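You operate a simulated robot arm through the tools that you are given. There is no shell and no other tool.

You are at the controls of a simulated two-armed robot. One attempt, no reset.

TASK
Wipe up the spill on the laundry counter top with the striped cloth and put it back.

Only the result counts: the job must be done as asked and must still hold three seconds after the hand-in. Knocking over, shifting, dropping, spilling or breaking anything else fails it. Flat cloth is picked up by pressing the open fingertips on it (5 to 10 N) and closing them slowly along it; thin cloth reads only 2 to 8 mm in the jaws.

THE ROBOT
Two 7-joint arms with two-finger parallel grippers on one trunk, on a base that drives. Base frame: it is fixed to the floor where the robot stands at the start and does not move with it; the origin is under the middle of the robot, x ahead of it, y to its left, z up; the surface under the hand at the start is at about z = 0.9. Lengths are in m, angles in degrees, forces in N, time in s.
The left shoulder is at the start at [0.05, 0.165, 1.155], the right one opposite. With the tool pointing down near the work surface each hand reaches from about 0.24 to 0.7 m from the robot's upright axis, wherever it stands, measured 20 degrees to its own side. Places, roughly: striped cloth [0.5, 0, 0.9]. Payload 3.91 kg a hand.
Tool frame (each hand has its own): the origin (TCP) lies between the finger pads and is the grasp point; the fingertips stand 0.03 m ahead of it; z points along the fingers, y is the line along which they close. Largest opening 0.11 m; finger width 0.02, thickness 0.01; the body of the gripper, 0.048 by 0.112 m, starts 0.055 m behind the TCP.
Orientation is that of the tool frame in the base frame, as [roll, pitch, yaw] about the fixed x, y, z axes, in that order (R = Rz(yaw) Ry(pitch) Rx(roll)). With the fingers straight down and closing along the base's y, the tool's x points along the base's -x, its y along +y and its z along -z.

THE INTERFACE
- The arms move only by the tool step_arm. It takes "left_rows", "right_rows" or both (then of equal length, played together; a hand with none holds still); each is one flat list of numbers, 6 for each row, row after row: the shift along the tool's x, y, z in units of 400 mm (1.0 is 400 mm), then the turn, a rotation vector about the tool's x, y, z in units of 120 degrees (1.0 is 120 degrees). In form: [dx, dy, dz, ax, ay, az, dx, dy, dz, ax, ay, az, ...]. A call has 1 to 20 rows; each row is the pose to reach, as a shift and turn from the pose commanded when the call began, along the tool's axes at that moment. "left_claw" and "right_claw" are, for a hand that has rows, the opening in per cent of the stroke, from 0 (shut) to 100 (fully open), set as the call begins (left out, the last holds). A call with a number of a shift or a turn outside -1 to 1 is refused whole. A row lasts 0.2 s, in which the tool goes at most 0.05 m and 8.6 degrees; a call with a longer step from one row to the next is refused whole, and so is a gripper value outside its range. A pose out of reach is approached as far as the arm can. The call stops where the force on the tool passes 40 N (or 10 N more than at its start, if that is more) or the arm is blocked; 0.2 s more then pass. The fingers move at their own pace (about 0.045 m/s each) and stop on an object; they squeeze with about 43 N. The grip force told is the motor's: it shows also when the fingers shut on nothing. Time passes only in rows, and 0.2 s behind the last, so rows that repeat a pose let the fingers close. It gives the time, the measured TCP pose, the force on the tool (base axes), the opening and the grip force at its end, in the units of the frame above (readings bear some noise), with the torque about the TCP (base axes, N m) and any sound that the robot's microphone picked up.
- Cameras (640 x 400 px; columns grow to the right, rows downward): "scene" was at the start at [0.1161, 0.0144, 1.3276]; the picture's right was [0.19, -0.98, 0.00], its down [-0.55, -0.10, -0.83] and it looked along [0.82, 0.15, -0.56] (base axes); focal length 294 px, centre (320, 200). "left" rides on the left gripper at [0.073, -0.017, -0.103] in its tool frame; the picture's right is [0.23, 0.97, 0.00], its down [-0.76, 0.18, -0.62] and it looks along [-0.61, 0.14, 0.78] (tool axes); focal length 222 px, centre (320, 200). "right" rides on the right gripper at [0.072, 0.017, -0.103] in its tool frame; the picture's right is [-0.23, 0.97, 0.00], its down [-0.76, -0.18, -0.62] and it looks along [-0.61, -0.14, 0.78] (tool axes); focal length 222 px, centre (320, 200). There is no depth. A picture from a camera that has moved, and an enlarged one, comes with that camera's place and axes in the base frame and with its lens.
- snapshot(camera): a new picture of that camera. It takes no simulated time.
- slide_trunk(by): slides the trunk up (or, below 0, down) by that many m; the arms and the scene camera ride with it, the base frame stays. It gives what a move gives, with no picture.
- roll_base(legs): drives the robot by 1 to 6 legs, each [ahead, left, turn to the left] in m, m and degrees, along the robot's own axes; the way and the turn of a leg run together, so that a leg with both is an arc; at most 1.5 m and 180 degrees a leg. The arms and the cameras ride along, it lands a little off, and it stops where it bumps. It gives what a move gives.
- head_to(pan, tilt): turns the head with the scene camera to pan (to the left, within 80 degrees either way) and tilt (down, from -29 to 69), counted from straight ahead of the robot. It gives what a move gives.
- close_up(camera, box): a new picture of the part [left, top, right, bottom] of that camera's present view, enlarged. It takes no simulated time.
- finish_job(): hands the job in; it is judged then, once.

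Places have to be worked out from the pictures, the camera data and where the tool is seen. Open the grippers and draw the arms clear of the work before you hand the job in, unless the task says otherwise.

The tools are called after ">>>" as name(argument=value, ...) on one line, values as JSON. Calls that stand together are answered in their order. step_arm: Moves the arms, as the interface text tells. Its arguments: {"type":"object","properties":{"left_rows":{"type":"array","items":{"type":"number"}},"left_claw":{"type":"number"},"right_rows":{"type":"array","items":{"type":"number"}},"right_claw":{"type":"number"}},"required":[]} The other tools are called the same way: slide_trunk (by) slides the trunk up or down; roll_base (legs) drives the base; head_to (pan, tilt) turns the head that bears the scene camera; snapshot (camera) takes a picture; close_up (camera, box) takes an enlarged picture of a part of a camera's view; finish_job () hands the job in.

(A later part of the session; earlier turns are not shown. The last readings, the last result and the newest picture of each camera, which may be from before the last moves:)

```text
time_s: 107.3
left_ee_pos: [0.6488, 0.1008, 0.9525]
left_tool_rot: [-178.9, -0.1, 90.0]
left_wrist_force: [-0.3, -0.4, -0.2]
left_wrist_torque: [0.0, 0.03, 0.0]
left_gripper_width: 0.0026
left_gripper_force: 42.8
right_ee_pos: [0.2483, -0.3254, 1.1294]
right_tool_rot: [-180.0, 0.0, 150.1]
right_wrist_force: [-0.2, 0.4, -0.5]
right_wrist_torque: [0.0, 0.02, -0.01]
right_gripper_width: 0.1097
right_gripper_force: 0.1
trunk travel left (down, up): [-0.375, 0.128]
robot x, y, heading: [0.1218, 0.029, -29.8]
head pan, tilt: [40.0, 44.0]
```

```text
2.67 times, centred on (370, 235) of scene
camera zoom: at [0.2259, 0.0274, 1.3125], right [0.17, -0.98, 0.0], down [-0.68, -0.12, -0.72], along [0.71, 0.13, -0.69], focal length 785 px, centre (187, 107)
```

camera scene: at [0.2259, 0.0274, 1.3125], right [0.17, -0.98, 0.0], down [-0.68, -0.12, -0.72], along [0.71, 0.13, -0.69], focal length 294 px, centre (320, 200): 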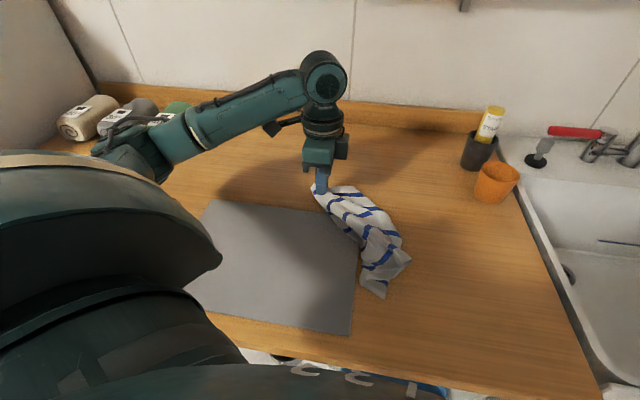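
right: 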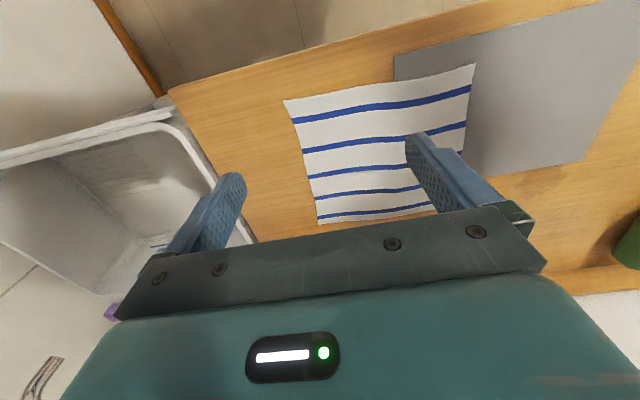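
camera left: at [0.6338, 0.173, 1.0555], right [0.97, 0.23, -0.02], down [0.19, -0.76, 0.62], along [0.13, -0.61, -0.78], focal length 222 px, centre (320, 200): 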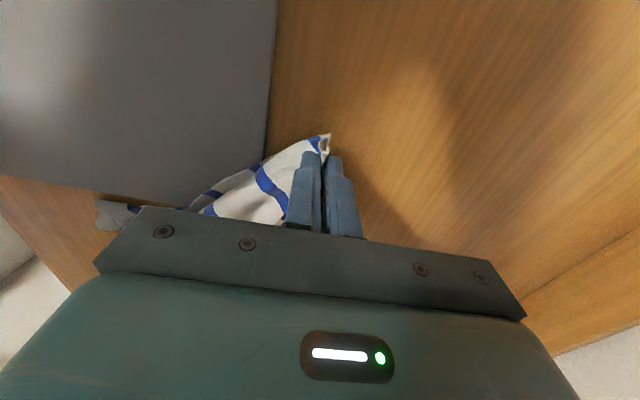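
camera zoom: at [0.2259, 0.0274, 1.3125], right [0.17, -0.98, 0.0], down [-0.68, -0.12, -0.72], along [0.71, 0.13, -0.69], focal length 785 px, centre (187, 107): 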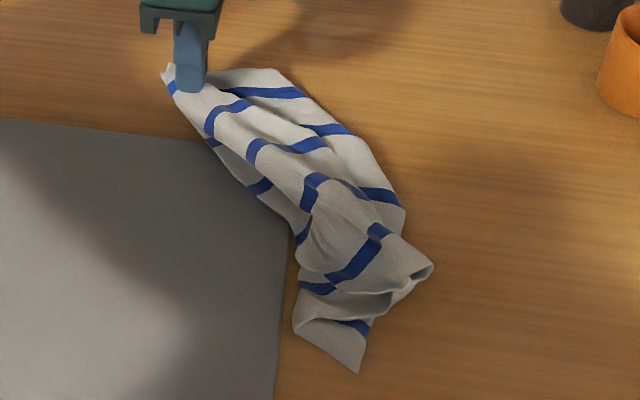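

It opened up a bit. I set the corner down here and release it, then will pull the far-right corner to the right.

>>> step_arm(left_rows=[0, 0, 0.02, 0, 0, 0, 0, 0, 0.042, 0, 0, 0, 0, 0, 0.042, 0, 0, 0])

>>> step_arm(left_rows=[0, 0, 0, 0, 0, 0, 0, 0, 0, 0, 0, 0, 0, 0, 0, 0, 0, 0], left_claw=24)

>>> step_arm(left_rows=[0, 0, -0.04, 0, 0, 0, 0, 0, -0.1, 0, 0, 0, 0, 0, -0.2, 0, 0, 0, 0, 0, -0.3, 0, 0, 0])

>>> close_up(camera="scene", box=[290, 160, 450, 310])

>>> snapshot(camera="left")

```text
time_s: 108.1
left_ee_pos: [0.649, 0.1009, 0.9353]
left_tool_rot: [-178.9, 0.0, 90.2]
left_wrist_force: [-1.1, 0.4, 1.0]
left_wrist_torque: [-0.01, 0.02, 0.01]
left_gripper_width: 0.0026
left_gripper_force: 42.7
right_ee_pos: [0.2474, -0.325, 1.1302]
right_tool_rot: [180.0, 0.0, 150.0]
right_wrist_force: [-1.2, 0.1, -0.1]
right_wrist_torque: [0.04, 0.03, 0.0]
right_gripper_width: 0.1098
right_gripper_force: 0.0
trunk travel left (down, up): [-0.375, 0.128]
robot x, y, heading: [0.1207, 0.0294, -30.2]
head pan, tilt: [40.0, 44.0]
```

```text
time_s: 108.9
left_ee_pos: [0.649, 0.1014, 0.9356]
left_tool_rot: [-178.8, -0.1, 90.2]
left_wrist_force: [0.2, -0.1, -0.2]
left_wrist_torque: [0.03, 0.02, -0.01]
left_gripper_width: 0.0265
left_gripper_force: 0.1
right_ee_pos: [0.2478, -0.3235, 1.1292]
right_tool_rot: [179.9, 0.0, 150.0]
right_wrist_force: [0.3, 0.1, 0.2]
right_wrist_torque: [0.05, 0.03, 0.04]
right_gripper_width: 0.1098
right_gripper_force: 0.0
trunk travel left (down, up): [-0.375, 0.128]
robot x, y, heading: [0.1233, 0.031, -29.8]
head pan, tilt: [40.0, 44.0]
```

```text
time_s: 109.9
left_ee_pos: [0.6507, 0.1001, 1.0537]
left_tool_rot: [-178.7, 0.1, 90.2]
left_wrist_force: [0.5, 0.2, 0.1]
left_wrist_torque: [0.01, -0.03, -0.01]
left_gripper_width: 0.0262
left_gripper_force: 0.0
right_ee_pos: [0.2478, -0.3249, 1.129]
right_tool_rot: [-180.0, 0.0, 150.0]
right_wrist_force: [-0.8, -0.2, 0.0]
right_wrist_torque: [-0.01, 0.04, 0.03]
right_gripper_width: 0.1101
right_gripper_force: 0.0
trunk travel left (down, up): [-0.375, 0.128]
robot x, y, heading: [0.1177, 0.0284, -30.0]
head pan, tilt: [40.0, 44.0]
```

```text
2.67 times, centred on (370, 235) of scene
camera zoom: at [0.2256, 0.0274, 1.3124], right [0.17, -0.98, 0.0], down [-0.68, -0.12, -0.72], along [0.71, 0.13, -0.69], focal length 785 px, centre (187, 107)
```

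zoom: 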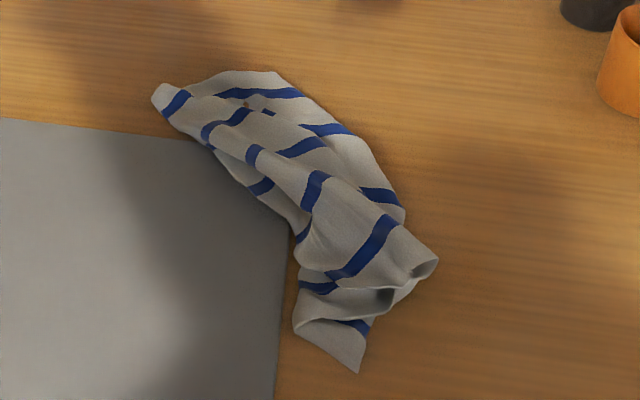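

```text
taken
camera left: at [0.6356, 0.1728, 1.1582], right [0.97, 0.23, -0.02], down [0.19, -0.76, 0.62], along [0.13, -0.61, -0.79], focal length 222 px, centre (320, 200)
```

left: 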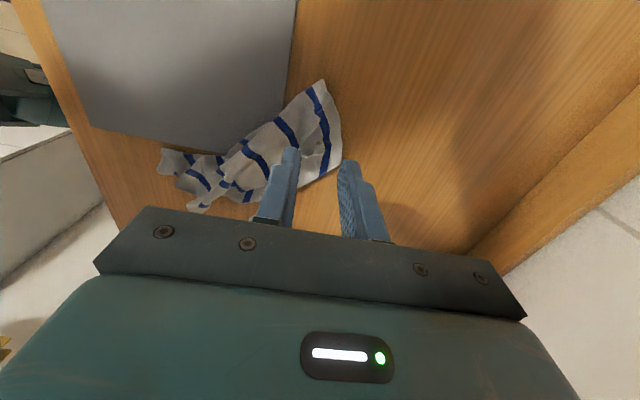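

Far-left corner now lies at ≈[0.662, 0.128]. To plan pulling the near-right part, I move the left hand (camera) above the mat to look at the near end of the cloth.

>>> step_arm(left_rows=[-0.01, -0.095, -0.02, 0, 0, 0, -0.02, -0.19, -0.04, 0, 0, 0, -0.03, -0.285, -0.06, 0, 0, 0, -0.04, -0.38, -0.08, 0, 0, 0, -0.05, -0.475, -0.1, 0, 0, 0, -0.05, -0.475, -0.1, 0, 0, 0])

>>> snapshot(camera="left")

>>> close_up(camera="left", box=[160, 20, 480, 220])

>>> snapshot(camera="scene")

```text
time_s: 111.3
left_ee_pos: [0.4607, 0.0801, 1.0982]
left_tool_rot: [-178.8, -0.1, 90.2]
left_wrist_force: [-1.0, -0.3, -0.7]
left_wrist_torque: [0.0, 0.0, 0.0]
left_gripper_width: 0.0264
left_gripper_force: 0.0
right_ee_pos: [0.2486, -0.3235, 1.1294]
right_tool_rot: [180.0, 0.0, 150.0]
right_wrist_force: [-0.4, -0.4, 0.9]
right_wrist_torque: [-0.01, 0.0, 0.01]
right_gripper_width: 0.1098
right_gripper_force: 0.1
trunk travel left (down, up): [-0.375, 0.128]
robot x, y, heading: [0.1215, 0.0296, -30.4]
head pan, tilt: [40.0, 44.0]
```

```text
taken
camera left: at [0.4454, 0.1525, 1.2019], right [0.97, 0.23, -0.02], down [0.19, -0.76, 0.62], along [0.13, -0.61, -0.78], focal length 222 px, centre (320, 200)
```

left: 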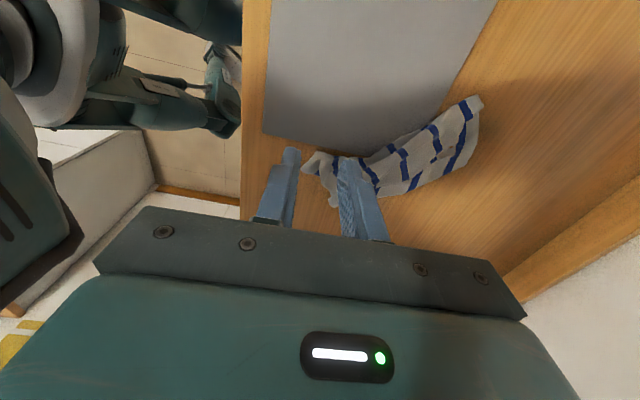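

```text
2.00 times, centred on (320, 120) of left
camera zoom: at [0.4454, 0.1525, 1.2019], right [0.97, 0.23, -0.02], down [0.19, -0.76, 0.62], along [0.13, -0.61, -0.78], focal length 444 px, centre (320, 360)
```

zoom: 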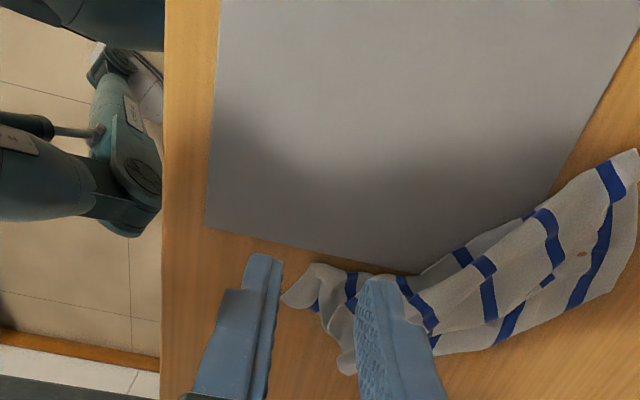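

```text
taken
camera scene: at [0.226, 0.0277, 1.3124], right [0.17, -0.98, 0.0], down [-0.68, -0.12, -0.72], along [0.71, 0.13, -0.69], focal length 294 px, centre (320, 200)
```

scene: 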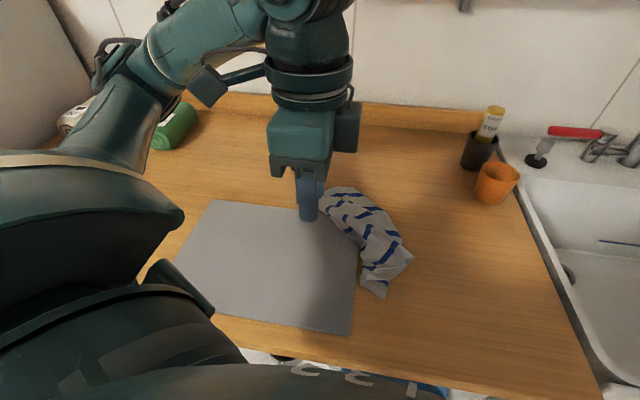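

The cloth now lies diagonally, a bit too far left/ahead (centre ≈[0.59, 0.01]). I'll pull its near-right end back toward [0.43, −0.115]; for that the left hand needs the base turned another 15° right.

>>> roll_base(legs=[[0, 0, -15]])

>>> head_to(pan=52, tilt=46)

>>> snapshot(camera="scene")

```text
time_s: 112.6
left_ee_pos: [0.4625, -0.0095, 1.0989]
left_tool_rot: [-178.9, 0.1, 75.2]
left_wrist_force: [-0.1, 0.2, 0.2]
left_wrist_torque: [0.02, -0.04, -0.03]
left_gripper_width: 0.0264
left_gripper_force: 0.0
right_ee_pos: [0.152, -0.3459, 1.1285]
right_tool_rot: [-179.9, 0.1, 135.0]
right_wrist_force: [0.1, -0.4, -0.6]
right_wrist_torque: [-0.02, 0.01, 0.01]
right_gripper_width: 0.1099
right_gripper_force: 0.0
trunk travel left (down, up): [-0.375, 0.128]
robot x, y, heading: [0.1207, 0.0296, -44.8]
head pan, tilt: [40.0, 44.0]
```

```text
time_s: 113.3
left_ee_pos: [0.4628, -0.0098, 1.0973]
left_tool_rot: [-178.9, 0.0, 75.3]
left_wrist_force: [0.4, -0.1, 0.4]
left_wrist_torque: [-0.02, 0.03, 0.0]
left_gripper_width: 0.0265
left_gripper_force: 0.1
right_ee_pos: [0.1518, -0.3457, 1.1283]
right_tool_rot: [-179.9, 0.2, 135.0]
right_wrist_force: [0.0, 0.3, 0.2]
right_wrist_torque: [0.03, -0.01, 0.0]
right_gripper_width: 0.1101
right_gripper_force: 0.1
trunk travel left (down, up): [-0.375, 0.128]
robot x, y, heading: [0.1208, 0.0278, -45.1]
head pan, tilt: [52.0, 46.0]
```

```text
taken
camera scene: at [0.2203, 0.017, 1.3096], right [0.12, -0.99, 0.0], down [-0.71, -0.09, -0.69], along [0.69, 0.09, -0.72], focal length 294 px, centre (320, 200)
```

scene: 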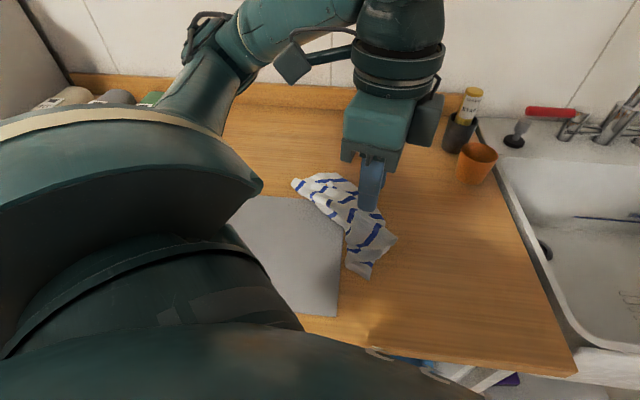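

Close-up of the cloth from here.

>>> close_up(camera="scene", box=[280, 165, 424, 290])

>>> snapshot(camera="left")

```text
3.20 times, centred on (352, 228) of scene
camera zoom: at [0.2203, 0.017, 1.3096], right [0.12, -0.99, 0.0], down [-0.71, -0.09, -0.69], along [0.69, 0.09, -0.72], focal length 942 px, centre (218, 112)
```

zoom: 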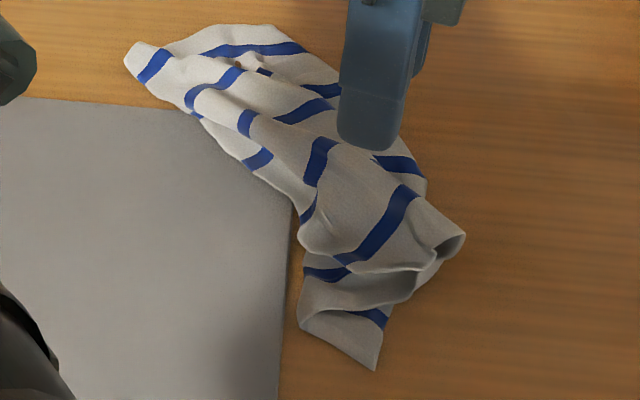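

```text
taken
camera left: at [0.4663, 0.0641, 1.2018], right [1.0, -0.03, -0.02], down [-0.01, -0.78, 0.62], along [-0.03, -0.62, -0.78], focal length 222 px, centre (320, 200)
```

left: 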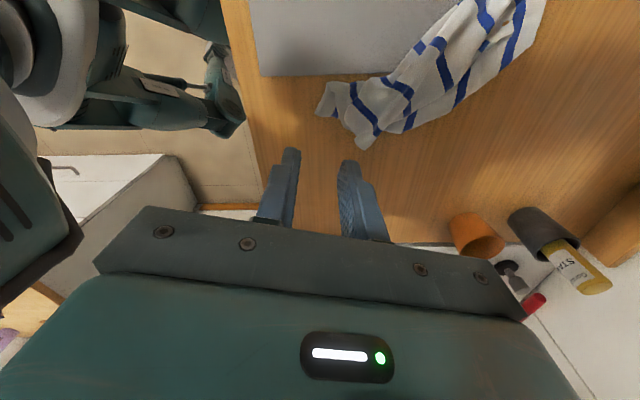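

I'll pinch the curled near edge of the top layer around [0.525, −0.055]. Moving above it and lowering to just over the cloth.

>>> step_arm(left_rows=[-0.023, 0.0595, 0, 0, 0, 0, -0.046, 0.119, 0, -0.004, 0, 0, -0.0691, 0.1786, 0.05, -0.0092, 0, 0, -0.0691, 0.1786, 0.12, -0.0092, 0, 0, -0.0691, 0.1786, 0.2, -0.0092, 0, 0, -0.0691, 0.1786, 0.28, -0.0092, 0, 0, -0.0691, 0.1786, 0.33, -0.0092, 0, 0, -0.0691, 0.1786, 0.33, -0.0092, 0, 0], left_claw=30)

>>> close_up(camera="scene", box=[280, 165, 424, 290])

>>> snapshot(camera="left")

```text
time_s: 115.1
left_ee_pos: [0.5201, -0.0527, 0.9651]
left_tool_rot: [180.0, 0.0, 75.2]
left_wrist_force: [-0.5, 0.0, -0.2]
left_wrist_torque: [-0.01, 0.01, 0.02]
left_gripper_width: 0.0329
left_gripper_force: 0.1
right_ee_pos: [0.1526, -0.3457, 1.1297]
right_tool_rot: [179.9, 0.0, 135.0]
right_wrist_force: [0.1, 0.3, 0.0]
right_wrist_torque: [0.01, -0.01, -0.01]
right_gripper_width: 0.1102
right_gripper_force: 0.0
trunk travel left (down, up): [-0.375, 0.128]
robot x, y, heading: [0.123, 0.0339, -44.9]
head pan, tilt: [52.0, 46.0]
```

```text
3.20 times, centred on (352, 228) of scene
camera zoom: at [0.2203, 0.0171, 1.3096], right [0.12, -0.99, 0.0], down [-0.71, -0.09, -0.69], along [0.69, 0.09, -0.72], focal length 942 px, centre (218, 112)
```

zoom: 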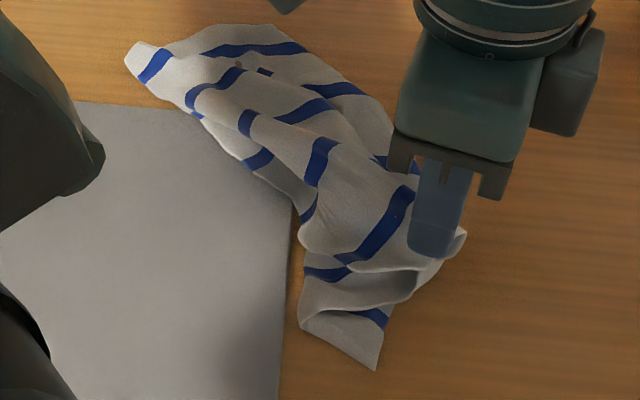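

```text
taken
camera left: at [0.5232, 0.0204, 1.0682], right [1.0, -0.03, 0.0], down [-0.02, -0.78, 0.62], along [-0.02, -0.62, -0.78], focal length 222 px, centre (320, 200)
```

left: 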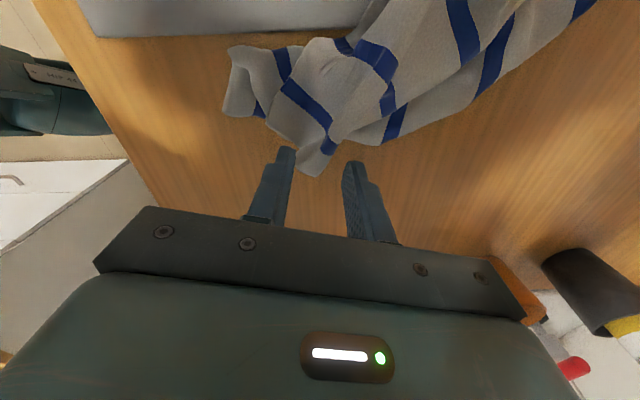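

The right finger would land beside the flap; I shift 18 mm left (+y), then lower to contact in steps.

>>> step_arm(left_rows=[0.041, -0.0212, 0, 0, 0, 0, 0.041, -0.0212, 0.03, 0, 0, 0, 0.041, -0.0212, 0.05, 0, 0, 0, 0.041, -0.0212, 0.05, 0, 0, 0])

>>> step_arm(left_rows=[0, 0, 0.0125, 0, 0, 0, 0, 0, 0.02, 0, 0, 0, 0, 0, 0.02, 0, 0, 0])

>>> snapshot(camera="left")

```text
time_s: 116.1
left_ee_pos: [0.5186, -0.0367, 0.9447]
left_tool_rot: [-180.0, 0.0, 75.2]
left_wrist_force: [0.1, -0.4, -0.5]
left_wrist_torque: [0.03, -0.04, -0.01]
left_gripper_width: 0.033
left_gripper_force: 0.1
right_ee_pos: [0.1524, -0.3459, 1.1291]
right_tool_rot: [180.0, -0.1, 135.1]
right_wrist_force: [-0.5, -0.4, 0.4]
right_wrist_torque: [-0.02, -0.01, 0.01]
right_gripper_width: 0.1098
right_gripper_force: 0.0
trunk travel left (down, up): [-0.375, 0.128]
robot x, y, heading: [0.1209, 0.0293, -45.2]
head pan, tilt: [52.0, 46.0]
```

```text
time_s: 116.9
left_ee_pos: [0.5185, -0.0371, 0.9369]
left_tool_rot: [180.0, 0.0, 75.3]
left_wrist_force: [-0.8, 0.3, -0.2]
left_wrist_torque: [-0.03, 0.0, 0.02]
left_gripper_width: 0.033
left_gripper_force: 0.0
right_ee_pos: [0.1524, -0.3459, 1.1292]
right_tool_rot: [180.0, -0.1, 135.0]
right_wrist_force: [-0.5, 0.2, 0.4]
right_wrist_torque: [0.01, -0.04, 0.02]
right_gripper_width: 0.11
right_gripper_force: 0.0
trunk travel left (down, up): [-0.375, 0.128]
robot x, y, heading: [0.1163, 0.0315, -44.8]
head pan, tilt: [52.0, 46.0]
```

```text
taken
camera left: at [0.5201, 0.0382, 1.0398], right [1.0, -0.03, 0.0], down [-0.02, -0.78, 0.62], along [-0.02, -0.62, -0.78], focal length 222 px, centre (320, 200)
```

left: 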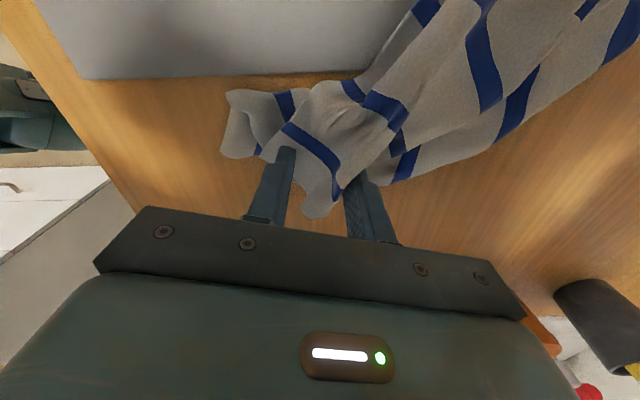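

Both fingertips straddle the flap's tip. I lower on to contact.

>>> step_arm(left_rows=[0, 0, 0.0075, 0, 0, 0, 0, 0, 0.0075, 0, 0, 0])

>>> step_arm(left_rows=[0, 0, 0.004, 0, 0, 0, 0, 0, 0.004, 0, 0, 0])

```text
time_s: 117.5
left_ee_pos: [0.5191, -0.036, 0.9336]
left_tool_rot: [180.0, 0.0, 75.1]
left_wrist_force: [-0.6, 0.7, 1.2]
left_wrist_torque: [0.02, 0.0, 0.0]
left_gripper_width: 0.0332
left_gripper_force: 0.1
right_ee_pos: [0.1517, -0.3446, 1.1285]
right_tool_rot: [180.0, 0.0, 135.1]
right_wrist_force: [0.1, 1.1, 0.5]
right_wrist_torque: [-0.01, -0.01, -0.01]
right_gripper_width: 0.1099
right_gripper_force: 0.1
trunk travel left (down, up): [-0.375, 0.128]
robot x, y, heading: [0.1223, 0.0282, -44.9]
head pan, tilt: [52.0, 46.0]
```

```text
time_s: 118.1
left_ee_pos: [0.5179, -0.0364, 0.9321]
left_tool_rot: [180.0, 0.0, 75.3]
left_wrist_force: [1.3, 0.9, 10.0]
left_wrist_torque: [0.08, 0.15, -0.04]
left_gripper_width: 0.0332
left_gripper_force: 0.1
right_ee_pos: [0.1518, -0.345, 1.1291]
right_tool_rot: [180.0, 0.0, 135.1]
right_wrist_force: [0.4, -1.1, 0.4]
right_wrist_torque: [-0.02, -0.02, -0.02]
right_gripper_width: 0.1097
right_gripper_force: 0.1
trunk travel left (down, up): [-0.375, 0.128]
robot x, y, heading: [0.1176, 0.0291, -44.6]
head pan, tilt: [52.0, 46.0]
```

10 N of contact. I close slowly now.

>>> step_arm(left_rows=[0, 0, -0.0008, 0.003, 0, 0, 0, 0, -0.0008, 0.003, 0, 0], left_claw=24)

>>> step_arm(left_rows=[0, 0, 0, 0, 0, 0, 0, 0, 0, 0, 0, 0], left_claw=17)

>>> step_arm(left_rows=[0, 0, 0, 0, 0, 0, 0, 0, 0, 0, 0, 0], left_claw=9)

>>> step_arm(left_rows=[0, 0, 0, 0, 0, 0, 0, 0, 0, 0, 0, 0, 0, 0, 0, 0, 0, 0], left_claw=0)

>>> snapshot(camera="left")

>>> close_up(camera="scene", box=[280, 165, 424, 290])

```text
time_s: 118.7
left_ee_pos: [0.5179, -0.0351, 0.9326]
left_tool_rot: [-179.7, 0.0, 75.2]
left_wrist_force: [-2.9, 0.9, 8.4]
left_wrist_torque: [0.05, 0.17, -0.01]
left_gripper_width: 0.0272
left_gripper_force: 1.0
right_ee_pos: [0.1528, -0.3452, 1.1291]
right_tool_rot: [180.0, 0.1, 135.3]
right_wrist_force: [0.0, 0.2, -0.5]
right_wrist_torque: [0.01, -0.01, 0.0]
right_gripper_width: 0.11
right_gripper_force: 0.1
trunk travel left (down, up): [-0.375, 0.128]
robot x, y, heading: [0.1177, 0.0295, -44.8]
head pan, tilt: [52.0, 46.0]
```

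```text
time_s: 119.3
left_ee_pos: [0.5177, -0.0369, 0.932]
left_tool_rot: [-179.7, 0.1, 75.2]
left_wrist_force: [0.3, -1.3, 10.1]
left_wrist_torque: [0.01, 0.04, -0.02]
left_gripper_width: 0.018
left_gripper_force: 0.2
right_ee_pos: [0.1516, -0.346, 1.1291]
right_tool_rot: [-180.0, 0.1, 135.1]
right_wrist_force: [-0.2, -1.2, -0.6]
right_wrist_torque: [0.01, -0.04, 0.01]
right_gripper_width: 0.1101
right_gripper_force: 0.1
trunk travel left (down, up): [-0.375, 0.128]
robot x, y, heading: [0.118, 0.0289, -45.0]
head pan, tilt: [52.0, 46.0]
```

```text
time_s: 119.9
left_ee_pos: [0.5165, -0.0359, 0.9325]
left_tool_rot: [-179.8, 0.0, 75.2]
left_wrist_force: [0.1, 0.2, 9.9]
left_wrist_torque: [0.01, 0.08, 0.01]
left_gripper_width: 0.0094
left_gripper_force: 0.2
right_ee_pos: [0.1524, -0.3453, 1.1294]
right_tool_rot: [180.0, 0.0, 135.1]
right_wrist_force: [-0.5, -0.5, -1.1]
right_wrist_torque: [-0.01, 0.0, -0.02]
right_gripper_width: 0.11
right_gripper_force: 0.1
trunk travel left (down, up): [-0.375, 0.128]
robot x, y, heading: [0.1158, 0.0297, -45.2]
head pan, tilt: [52.0, 46.0]
```

```text
time_s: 120.7
left_ee_pos: [0.517, -0.0365, 0.9331]
left_tool_rot: [-179.7, 0.0, 75.2]
left_wrist_force: [-0.9, 0.8, 9.0]
left_wrist_torque: [0.03, 0.12, 0.0]
left_gripper_width: 0.0023
left_gripper_force: 42.3
right_ee_pos: [0.152, -0.3451, 1.1294]
right_tool_rot: [-179.9, 0.1, 135.1]
right_wrist_force: [0.6, 0.7, 0.1]
right_wrist_torque: [0.01, -0.01, 0.02]
right_gripper_width: 0.1099
right_gripper_force: 0.1
trunk travel left (down, up): [-0.375, 0.128]
robot x, y, heading: [0.1257, 0.029, -44.8]
head pan, tilt: [52.0, 46.0]
```

```text
taken
camera left: at [0.5198, 0.0383, 1.0362], right [1.0, -0.03, -0.01], down [-0.02, -0.78, 0.62], along [-0.02, -0.62, -0.78], focal length 222 px, centre (320, 200)
```

left: 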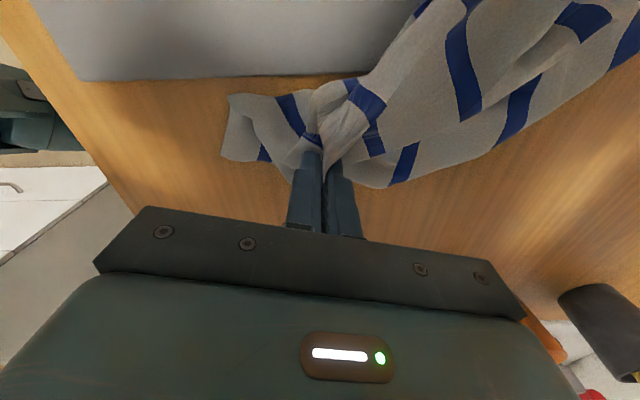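

```text
3.20 times, centred on (352, 228) of scene
camera zoom: at [0.2195, 0.0173, 1.3097], right [0.12, -0.99, 0.0], down [-0.71, -0.09, -0.7], along [0.69, 0.09, -0.72], focal length 942 px, centre (218, 112)
```

zoom: 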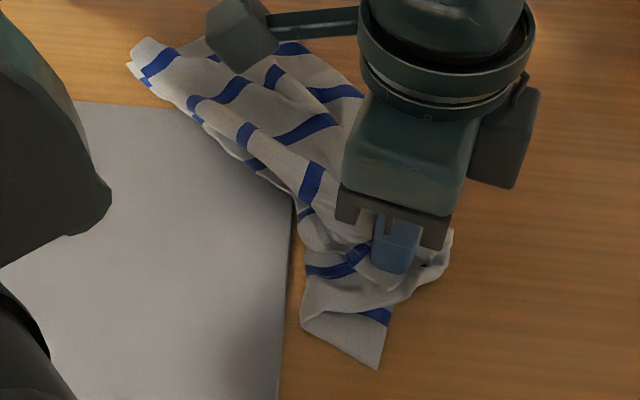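

Gripped (2.3 mm). I lift 2 cm and pull toward the near right, to about [0.44, −0.11].

>>> step_arm(left_rows=[0, 0, -0.03, 0, 0, 0, -0.02, -0.012, -0.05, 0, 0, 0, -0.06, -0.037, -0.05, 0, 0, 0, -0.1, -0.061, -0.05, 0, 0, 0, -0.14, -0.085, -0.05, 0, 0, 0, -0.18, -0.11, -0.05, 0, 0, 0, -0.228, -0.1388, -0.05, 0, 0, 0, -0.228, -0.1388, -0.05, 0, 0, 0])

>>> snapshot(camera="scene")

>>> close_up(camera="scene", box=[270, 160, 430, 300])

```text
time_s: 122.5
left_ee_pos: [0.4412, -0.1106, 0.9534]
left_tool_rot: [-179.5, 0.0, 75.2]
left_wrist_force: [-0.4, -0.2, 0.2]
left_wrist_torque: [0.0, 0.01, 0.0]
left_gripper_width: 0.0025
left_gripper_force: 42.4
right_ee_pos: [0.1516, -0.3448, 1.1278]
right_tool_rot: [-180.0, 0.0, 135.1]
right_wrist_force: [0.3, 0.6, -0.5]
right_wrist_torque: [-0.02, 0.02, 0.0]
right_gripper_width: 0.1099
right_gripper_force: 0.0
trunk travel left (down, up): [-0.375, 0.128]
robot x, y, heading: [0.1214, 0.0278, -44.9]
head pan, tilt: [52.0, 46.0]
```

```text
taken
camera scene: at [0.2204, 0.0173, 1.3096], right [0.12, -0.99, 0.0], down [-0.71, -0.09, -0.69], along [0.69, 0.09, -0.72], focal length 294 px, centre (320, 200)
```

scene: 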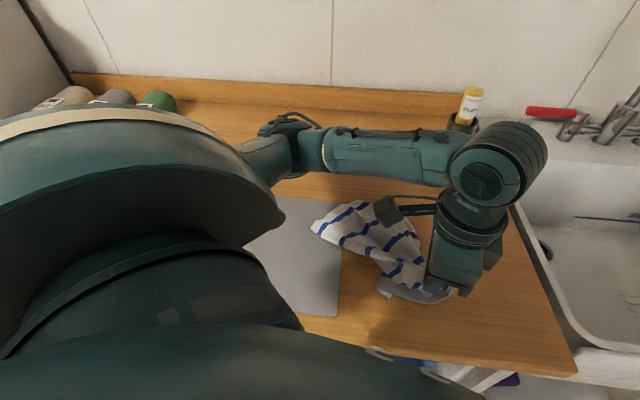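

```text
2.86 times, centred on (350, 230) of scene
camera zoom: at [0.2204, 0.0173, 1.3096], right [0.12, -0.99, 0.0], down [-0.71, -0.09, -0.69], along [0.69, 0.09, -0.72], focal length 841 px, centre (234, 114)
```

zoom: 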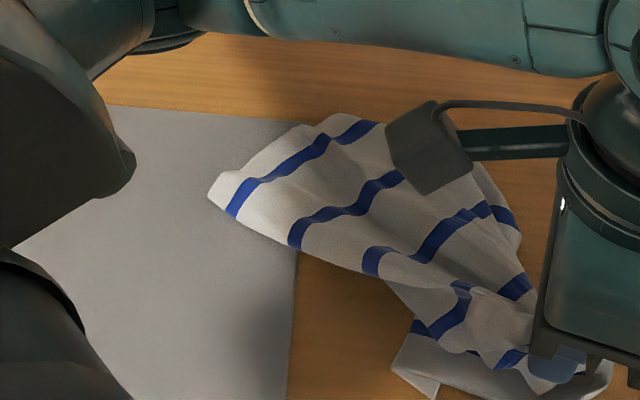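

The cloth opened up considerably. I set this end down, release and move up to look.

>>> step_arm(left_rows=[0, 0, 0.02, 0, 0, 0, 0, 0, 0.042, 0, 0, 0, 0, 0, 0.042, 0, 0, 0])

>>> step_arm(left_rows=[0, 0, 0, 0, 0, 0, 0, 0, 0, 0, 0, 0, 0, 0, 0, 0, 0, 0], left_claw=24)

>>> step_arm(left_rows=[0, 0, -0.04, 0, 0, 0, 0, 0, -0.1, 0, 0, 0, 0, 0, -0.2, 0, 0, 0, 0, 0, -0.3, 0, 0, 0, 0.05, 0.1, -0.4, 0, 0, 0, 0.1, 0.2, -0.48, 0, 0, 0, 0.15, 0.3, -0.5, 0, 0, 0, 0.2, 0.4, -0.5, 0, 0, 0])

>>> snapshot(camera="scene")

>>> close_up(camera="scene", box=[270, 160, 470, 320])

```text
time_s: 123.3
left_ee_pos: [0.4406, -0.1109, 0.9359]
left_tool_rot: [-179.6, 0.0, 75.3]
left_wrist_force: [0.4, -0.5, -0.3]
left_wrist_torque: [-0.02, 0.0, 0.0]
left_gripper_width: 0.0022
left_gripper_force: 42.7
right_ee_pos: [0.1518, -0.3449, 1.1286]
right_tool_rot: [180.0, 0.0, 135.2]
right_wrist_force: [0.0, -0.6, 0.6]
right_wrist_torque: [0.0, 0.03, 0.03]
right_gripper_width: 0.1099
right_gripper_force: 0.1
trunk travel left (down, up): [-0.375, 0.128]
robot x, y, heading: [0.119, 0.0287, -44.9]
head pan, tilt: [52.0, 46.0]
```

```text
time_s: 124.1
left_ee_pos: [0.4408, -0.1111, 0.9362]
left_tool_rot: [-179.6, 0.0, 75.3]
left_wrist_force: [0.8, -0.9, -0.1]
left_wrist_torque: [0.01, 0.01, 0.0]
left_gripper_width: 0.0266
left_gripper_force: 0.1
right_ee_pos: [0.1527, -0.3458, 1.1297]
right_tool_rot: [180.0, 0.1, 135.1]
right_wrist_force: [0.6, 0.1, -1.3]
right_wrist_torque: [-0.04, 0.01, -0.03]
right_gripper_width: 0.1101
right_gripper_force: 0.0
trunk travel left (down, up): [-0.375, 0.128]
robot x, y, heading: [0.1194, 0.0288, -44.8]
head pan, tilt: [52.0, 46.0]
```

```text
refused: row 5 steps farther than a row can; nothing moved
```

```text
taken
camera scene: at [0.2203, 0.0171, 1.3096], right [0.12, -0.99, 0.0], down [-0.71, -0.09, -0.69], along [0.69, 0.09, -0.72], focal length 294 px, centre (320, 200)
```

scene: 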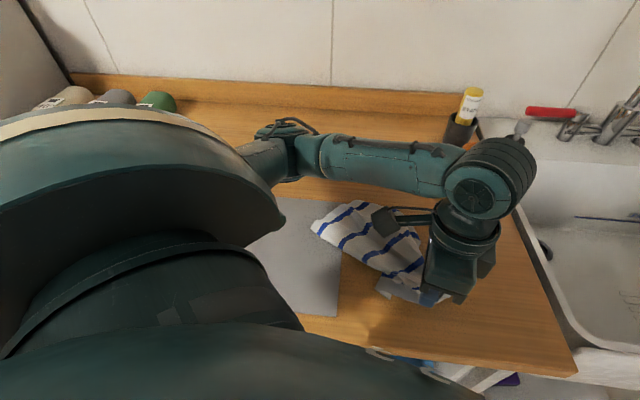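

```text
2.50 times, centred on (370, 240) of scene
camera zoom: at [0.2203, 0.0171, 1.3096], right [0.12, -0.99, 0.0], down [-0.71, -0.09, -0.69], along [0.69, 0.09, -0.72], focal length 736 px, centre (195, 100)
```

zoom: 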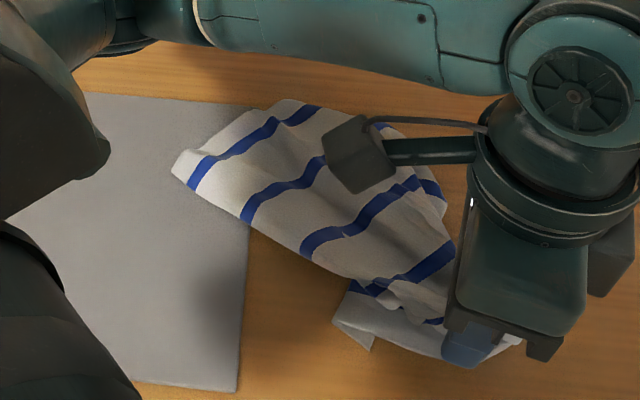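

The cloth is released; the lift was refused for too long a step. I rise straight up first, then move ahead out of the view.

>>> step_arm(left_rows=[0, 0, -0.04, 0, 0, 0, 0, 0, -0.1, 0, 0, 0, 0, 0, -0.2, 0, 0, 0, 0, 0, -0.3, 0, 0, 0, 0, 0, -0.4, 0, 0, 0, 0.0, 0.08, -0.45, 0, 0, 0, 0.04, 0.16, -0.45, 0, 0, 0, 0.08, 0.24, -0.45, 0, 0, 0, 0.12, 0.32, -0.45, 0, 0, 0, 0.16, 0.4, -0.45, 0, 0, 0, 0.2, 0.48, -0.45, 0, 0, 0])

>>> snapshot(camera="scene")

>>> close_up(camera="scene", box=[270, 160, 470, 320])

>>> snapshot(camera="left")

```text
time_s: 126.5
left_ee_pos: [0.6493, -0.0811, 1.1147]
left_tool_rot: [-179.6, -0.1, 75.2]
left_wrist_force: [0.3, 0.7, 0.7]
left_wrist_torque: [0.0, -0.02, -0.01]
left_gripper_width: 0.0263
left_gripper_force: 0.0
right_ee_pos: [0.1533, -0.3458, 1.1285]
right_tool_rot: [-180.0, 0.1, 135.1]
right_wrist_force: [-0.5, -0.6, -0.7]
right_wrist_torque: [0.05, 0.02, 0.03]
right_gripper_width: 0.11
right_gripper_force: 0.1
trunk travel left (down, up): [-0.375, 0.128]
robot x, y, heading: [0.1211, 0.0282, -44.8]
head pan, tilt: [52.0, 46.0]
```

```text
taken
camera scene: at [0.2206, 0.0172, 1.3096], right [0.12, -0.99, 0.0], down [-0.71, -0.09, -0.69], along [0.69, 0.09, -0.72], focal length 294 px, centre (320, 200)
```

scene: 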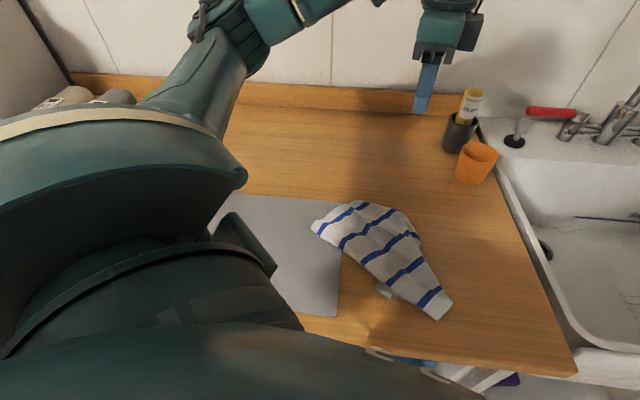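

```text
2.50 times, centred on (370, 240) of scene
camera zoom: at [0.2206, 0.0172, 1.3096], right [0.12, -0.99, 0.0], down [-0.71, -0.09, -0.69], along [0.69, 0.09, -0.72], focal length 736 px, centre (195, 100)
```

zoom: 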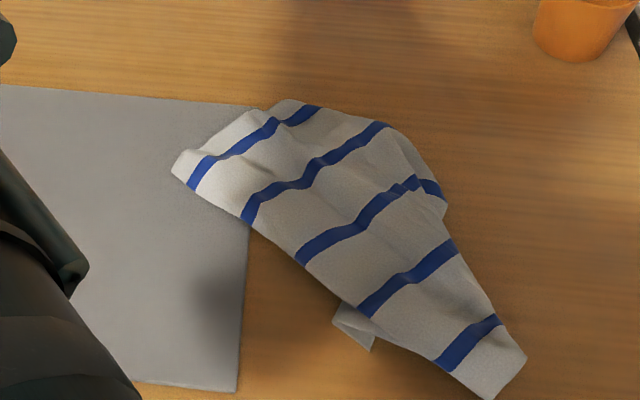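

```text
taken
camera left: at [0.6526, -0.0073, 1.2177], right [1.0, -0.03, -0.01], down [-0.02, -0.78, 0.62], along [-0.02, -0.62, -0.78], focal length 222 px, centre (320, 200)
```

left: 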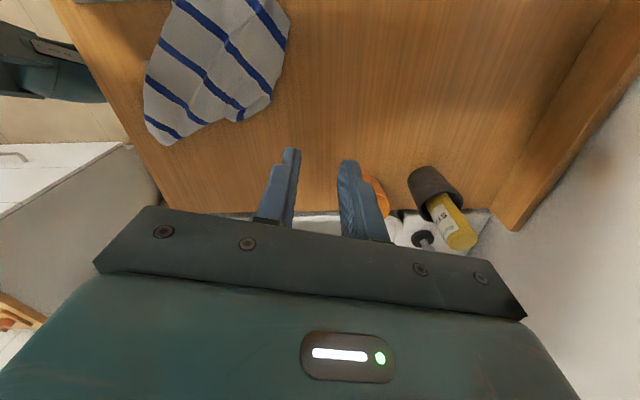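

Now the cloth is nicely spread with all five stripes visible, lying diagonally; its centre is ≈[0.52, −0.055], about 4 cm off. A pull of its far-edge middle (≈[0.61, −0.005], off the mat) toward [0.66, 0.03] should re-centre it. Moving over [0.59, −0.015].

>>> step_arm(left_rows=[0.04, -0.062, 0, 0, 0, 0, 0.08, -0.124, 0.03, 0, 0, 0, 0.1219, -0.1856, 0.1, 0, 0, 0, 0.1219, -0.1856, 0.18, 0, 0, 0, 0.1219, -0.1856, 0.26, 0, 0, 0, 0.1219, -0.1856, 0.34, 0, 0, 0, 0.1219, -0.1856, 0.39, 0, 0, 0, 0.1219, -0.1856, 0.39, 0, 0, 0], left_claw=24)

>>> snapshot(camera="left")

>>> close_up(camera="scene", box=[270, 160, 470, 320])

```text
time_s: 128.3
left_ee_pos: [0.5891, -0.0151, 0.9588]
left_tool_rot: [-179.8, 0.0, 75.2]
left_wrist_force: [0.2, -0.5, 0.6]
left_wrist_torque: [-0.02, -0.02, 0.0]
left_gripper_width: 0.0264
left_gripper_force: 0.2
right_ee_pos: [0.1528, -0.3456, 1.1292]
right_tool_rot: [180.0, 0.1, 135.1]
right_wrist_force: [-0.5, 0.2, 0.7]
right_wrist_torque: [-0.01, 0.0, 0.0]
right_gripper_width: 0.1099
right_gripper_force: 0.0
trunk travel left (down, up): [-0.375, 0.128]
robot x, y, heading: [0.1173, 0.0321, -45.0]
head pan, tilt: [52.0, 46.0]
```

```text
taken
camera left: at [0.5914, 0.0586, 1.0624], right [1.0, -0.03, -0.01], down [-0.02, -0.78, 0.62], along [-0.02, -0.62, -0.78], focal length 222 px, centre (320, 200)
```

left: 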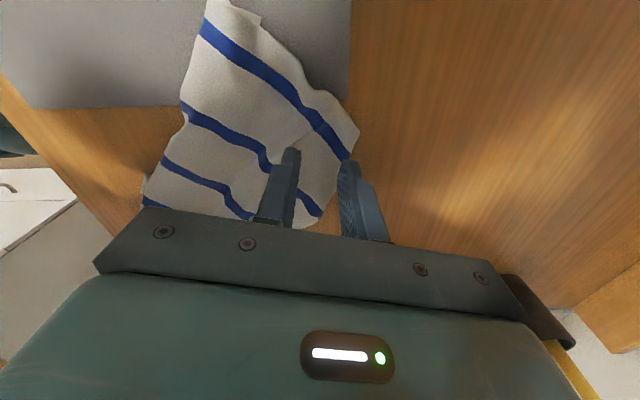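

```text
2.50 times, centred on (370, 240) of scene
camera zoom: at [0.2203, 0.0171, 1.3096], right [0.12, -0.99, 0.0], down [-0.71, -0.09, -0.69], along [0.69, 0.09, -0.72], focal length 736 px, centre (195, 100)
```

zoom: 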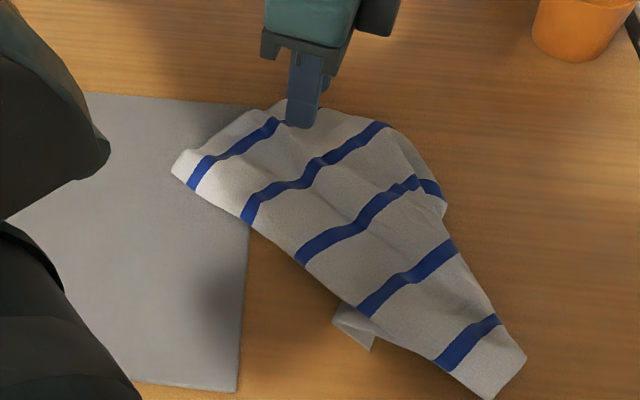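

Both fingertips will land inside the cloth near the far-edge corner. Lowering to contact.

>>> step_arm(left_rows=[0, 0, 0.03, 0, 0, 0, 0, 0, 0.055, 0, 0, 0, 0, 0, 0.06, 0, 0, 0])

>>> step_arm(left_rows=[0, 0, 0.0045, 0, 0, 0, 0, 0, 0.0045, 0, 0, 0])

```text
time_s: 129.1
left_ee_pos: [0.5885, -0.0148, 0.9346]
left_tool_rot: [-179.5, 0.0, 75.2]
left_wrist_force: [0.3, -0.2, 0.3]
left_wrist_torque: [-0.04, 0.02, 0.0]
left_gripper_width: 0.0265
left_gripper_force: 0.1
right_ee_pos: [0.1524, -0.3459, 1.1296]
right_tool_rot: [-179.9, 0.0, 135.2]
right_wrist_force: [-0.3, -0.2, 0.3]
right_wrist_torque: [-0.01, -0.04, 0.01]
right_gripper_width: 0.1098
right_gripper_force: 0.0
trunk travel left (down, up): [-0.375, 0.128]
robot x, y, heading: [0.1196, 0.0272, -45.0]
head pan, tilt: [52.0, 46.0]
```

```text
time_s: 129.7
left_ee_pos: [0.5882, -0.0154, 0.9333]
left_tool_rot: [-179.6, 0.0, 75.2]
left_wrist_force: [0.0, -0.4, 0.7]
left_wrist_torque: [-0.01, -0.01, 0.03]
left_gripper_width: 0.0263
left_gripper_force: 0.1
right_ee_pos: [0.1536, -0.3458, 1.1291]
right_tool_rot: [180.0, -0.1, 135.1]
right_wrist_force: [0.4, -0.7, 0.0]
right_wrist_torque: [0.02, 0.02, 0.0]
right_gripper_width: 0.1102
right_gripper_force: 0.1
trunk travel left (down, up): [-0.375, 0.128]
robot x, y, heading: [0.1202, 0.0304, -44.9]
head pan, tilt: [52.0, 46.0]
```

Light touch; two more mm.

>>> step_arm(left_rows=[0, 0, 0.004, 0, 0, 0, 0, 0, 0.004, 0, 0, 0])

```text
time_s: 130.3
left_ee_pos: [0.587, -0.0164, 0.9321]
left_tool_rot: [-179.6, -0.1, 75.1]
left_wrist_force: [1.1, 0.3, 4.3]
left_wrist_torque: [-0.01, -0.07, 0.02]
left_gripper_width: 0.0267
left_gripper_force: 0.1
right_ee_pos: [0.1522, -0.3453, 1.1289]
right_tool_rot: [180.0, -0.1, 135.2]
right_wrist_force: [-0.2, -0.3, -0.2]
right_wrist_torque: [0.03, 0.0, 0.02]
right_gripper_width: 0.1099
right_gripper_force: 0.0
trunk travel left (down, up): [-0.375, 0.128]
robot x, y, heading: [0.1207, 0.0278, -45.1]
head pan, tilt: [52.0, 46.0]
```

4 N, on the far finger. I tilt back ~0.4° and press a bit more.

>>> step_arm(left_rows=[0, 0, 0.0012, -0.0035, 0, 0, 0, 0, 0.0012, -0.0035, 0, 0])

```text
time_s: 130.9
left_ee_pos: [0.589, -0.0156, 0.9328]
left_tool_rot: [179.9, 0.1, 75.2]
left_wrist_force: [0.6, 0.8, 8.5]
left_wrist_torque: [0.04, -0.06, 0.04]
left_gripper_width: 0.0263
left_gripper_force: 0.0
right_ee_pos: [0.1519, -0.3455, 1.129]
right_tool_rot: [179.9, 0.0, 135.0]
right_wrist_force: [0.2, -0.3, 0.6]
right_wrist_torque: [-0.01, 0.0, -0.03]
right_gripper_width: 0.1102
right_gripper_force: 0.0
trunk travel left (down, up): [-0.375, 0.128]
robot x, y, heading: [0.1188, 0.0292, -45.1]
head pan, tilt: [52.0, 46.0]
```

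8.5 N on both fingers. Closing slowly.

>>> step_arm(left_rows=[0, 0, 0, -0.001, 0, 0, 0, 0, 0, -0.001, 0, 0], left_claw=18)

>>> step_arm(left_rows=[0, 0, 0.0002, 0, 0, 0, 0, 0, 0.0002, 0, 0, 0], left_claw=11)

>>> step_arm(left_rows=[0, 0, 0, 0, 0, 0, 0, 0, 0, 0, 0, 0], left_claw=5)

>>> step_arm(left_rows=[0, 0, 0, 0, 0, 0, 0, 0, 0, 0, 0, 0, 0, 0, 0, 0, 0, 0], left_claw=0)

>>> snapshot(camera="left")

```text
time_s: 131.5
left_ee_pos: [0.5887, -0.0159, 0.9321]
left_tool_rot: [179.8, 0.1, 75.1]
left_wrist_force: [0.5, -0.9, 10.2]
left_wrist_torque: [-0.05, -0.11, -0.02]
left_gripper_width: 0.0201
left_gripper_force: 0.4
right_ee_pos: [0.1516, -0.3454, 1.1295]
right_tool_rot: [-180.0, -0.1, 135.2]
right_wrist_force: [-0.2, 0.0, 0.6]
right_wrist_torque: [-0.02, 0.0, -0.02]
right_gripper_width: 0.1101
right_gripper_force: 0.0
trunk travel left (down, up): [-0.375, 0.128]
robot x, y, heading: [0.1174, 0.0271, -44.8]
head pan, tilt: [52.0, 46.0]
```

```text
time_s: 132.1
left_ee_pos: [0.5878, -0.0154, 0.9334]
left_tool_rot: [179.8, 0.0, 75.2]
left_wrist_force: [-0.9, -0.1, 10.8]
left_wrist_torque: [0.0, -0.03, -0.01]
left_gripper_width: 0.0115
left_gripper_force: 0.0
right_ee_pos: [0.1514, -0.3457, 1.1283]
right_tool_rot: [179.9, 0.1, 135.1]
right_wrist_force: [0.0, 0.3, 0.3]
right_wrist_torque: [0.06, 0.01, -0.01]
right_gripper_width: 0.1099
right_gripper_force: 0.1
trunk travel left (down, up): [-0.375, 0.128]
robot x, y, heading: [0.1195, 0.0292, -44.9]
head pan, tilt: [52.0, 46.0]
```

```text
time_s: 132.7
left_ee_pos: [0.5872, -0.0167, 0.9336]
left_tool_rot: [179.8, 0.0, 75.2]
left_wrist_force: [0.7, -1.9, 11.5]
left_wrist_torque: [-0.01, -0.12, -0.01]
left_gripper_width: 0.0065
left_gripper_force: 1.3
right_ee_pos: [0.1516, -0.3448, 1.1284]
right_tool_rot: [180.0, 0.0, 135.1]
right_wrist_force: [0.2, -0.3, 1.5]
right_wrist_torque: [0.01, -0.02, -0.02]
right_gripper_width: 0.11
right_gripper_force: 0.0
trunk travel left (down, up): [-0.375, 0.128]
robot x, y, heading: [0.12, 0.0284, -45.1]
head pan, tilt: [52.0, 46.0]
```

```text
time_s: 133.5
left_ee_pos: [0.5875, -0.0156, 0.9323]
left_tool_rot: [179.8, 0.0, 75.2]
left_wrist_force: [0.5, -0.7, 12.4]
left_wrist_torque: [-0.01, -0.07, 0.03]
left_gripper_width: 0.0027
left_gripper_force: 43.0
right_ee_pos: [0.1508, -0.3466, 1.1286]
right_tool_rot: [180.0, 0.1, 135.1]
right_wrist_force: [-0.4, 0.1, -0.3]
right_wrist_torque: [-0.01, 0.0, 0.02]
right_gripper_width: 0.1098
right_gripper_force: 0.0
trunk travel left (down, up): [-0.375, 0.128]
robot x, y, heading: [0.123, 0.0295, -44.7]
head pan, tilt: [52.0, 46.0]
```

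```text
taken
camera left: at [0.5889, 0.0587, 1.0353], right [1.0, -0.03, 0.0], down [-0.02, -0.78, 0.62], along [-0.01, -0.62, -0.78], focal length 222 px, centre (320, 200)
```

left: 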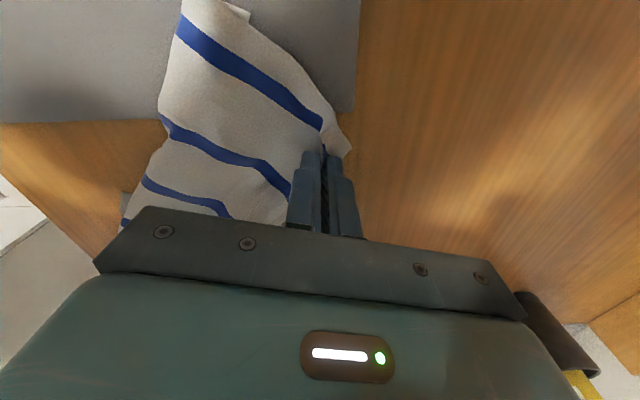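

Gripped (2.7 mm). I lift 2 cm, pull ahead past the mat's corner line and then left, to about [0.638, 0.02].

>>> step_arm(left_rows=[0, 0, -0.03, 0, 0, 0, 0.005, 0.02, -0.05, 0, 0, 0, 0.016, 0.0604, -0.05, 0, 0, 0, 0.024, 0.0906, -0.05, 0, 0, 0, 0.032, 0.1208, -0.05, 0, 0, 0, 0.0743, 0.1096, -0.05, 0, 0, 0, 0.1165, 0.0985, -0.05, 0, 0, 0, 0.1165, 0.0985, -0.05, 0, 0, 0])

>>> close_up(camera="scene", box=[270, 150, 470, 310])

```text
time_s: 135.3
left_ee_pos: [0.638, 0.0187, 0.9515]
left_tool_rot: [179.9, 0.0, 75.2]
left_wrist_force: [-0.6, 0.3, 0.4]
left_wrist_torque: [0.01, 0.02, -0.02]
left_gripper_width: 0.0026
left_gripper_force: 42.6
right_ee_pos: [0.1525, -0.3473, 1.1287]
right_tool_rot: [179.9, 0.0, 135.1]
right_wrist_force: [-0.2, -0.5, 0.3]
right_wrist_torque: [0.02, -0.04, 0.01]
right_gripper_width: 0.1099
right_gripper_force: 0.1
trunk travel left (down, up): [-0.375, 0.128]
robot x, y, heading: [0.1197, 0.0262, -45.0]
head pan, tilt: [52.0, 46.0]
```

```text
2.50 times, centred on (370, 230) of scene
camera zoom: at [0.2203, 0.017, 1.3096], right [0.12, -0.99, 0.0], down [-0.71, -0.09, -0.69], along [0.69, 0.09, -0.72], focal length 736 px, centre (195, 125)
```

zoom: 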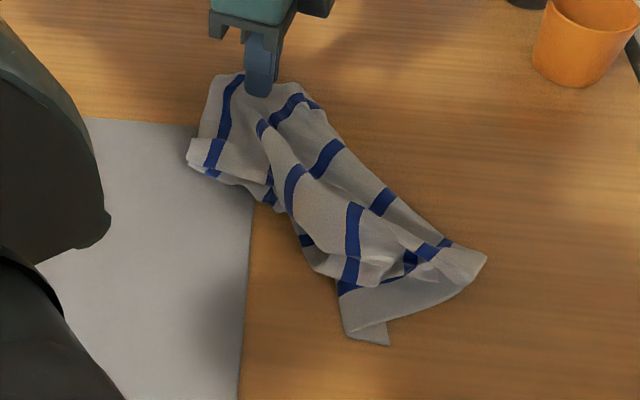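

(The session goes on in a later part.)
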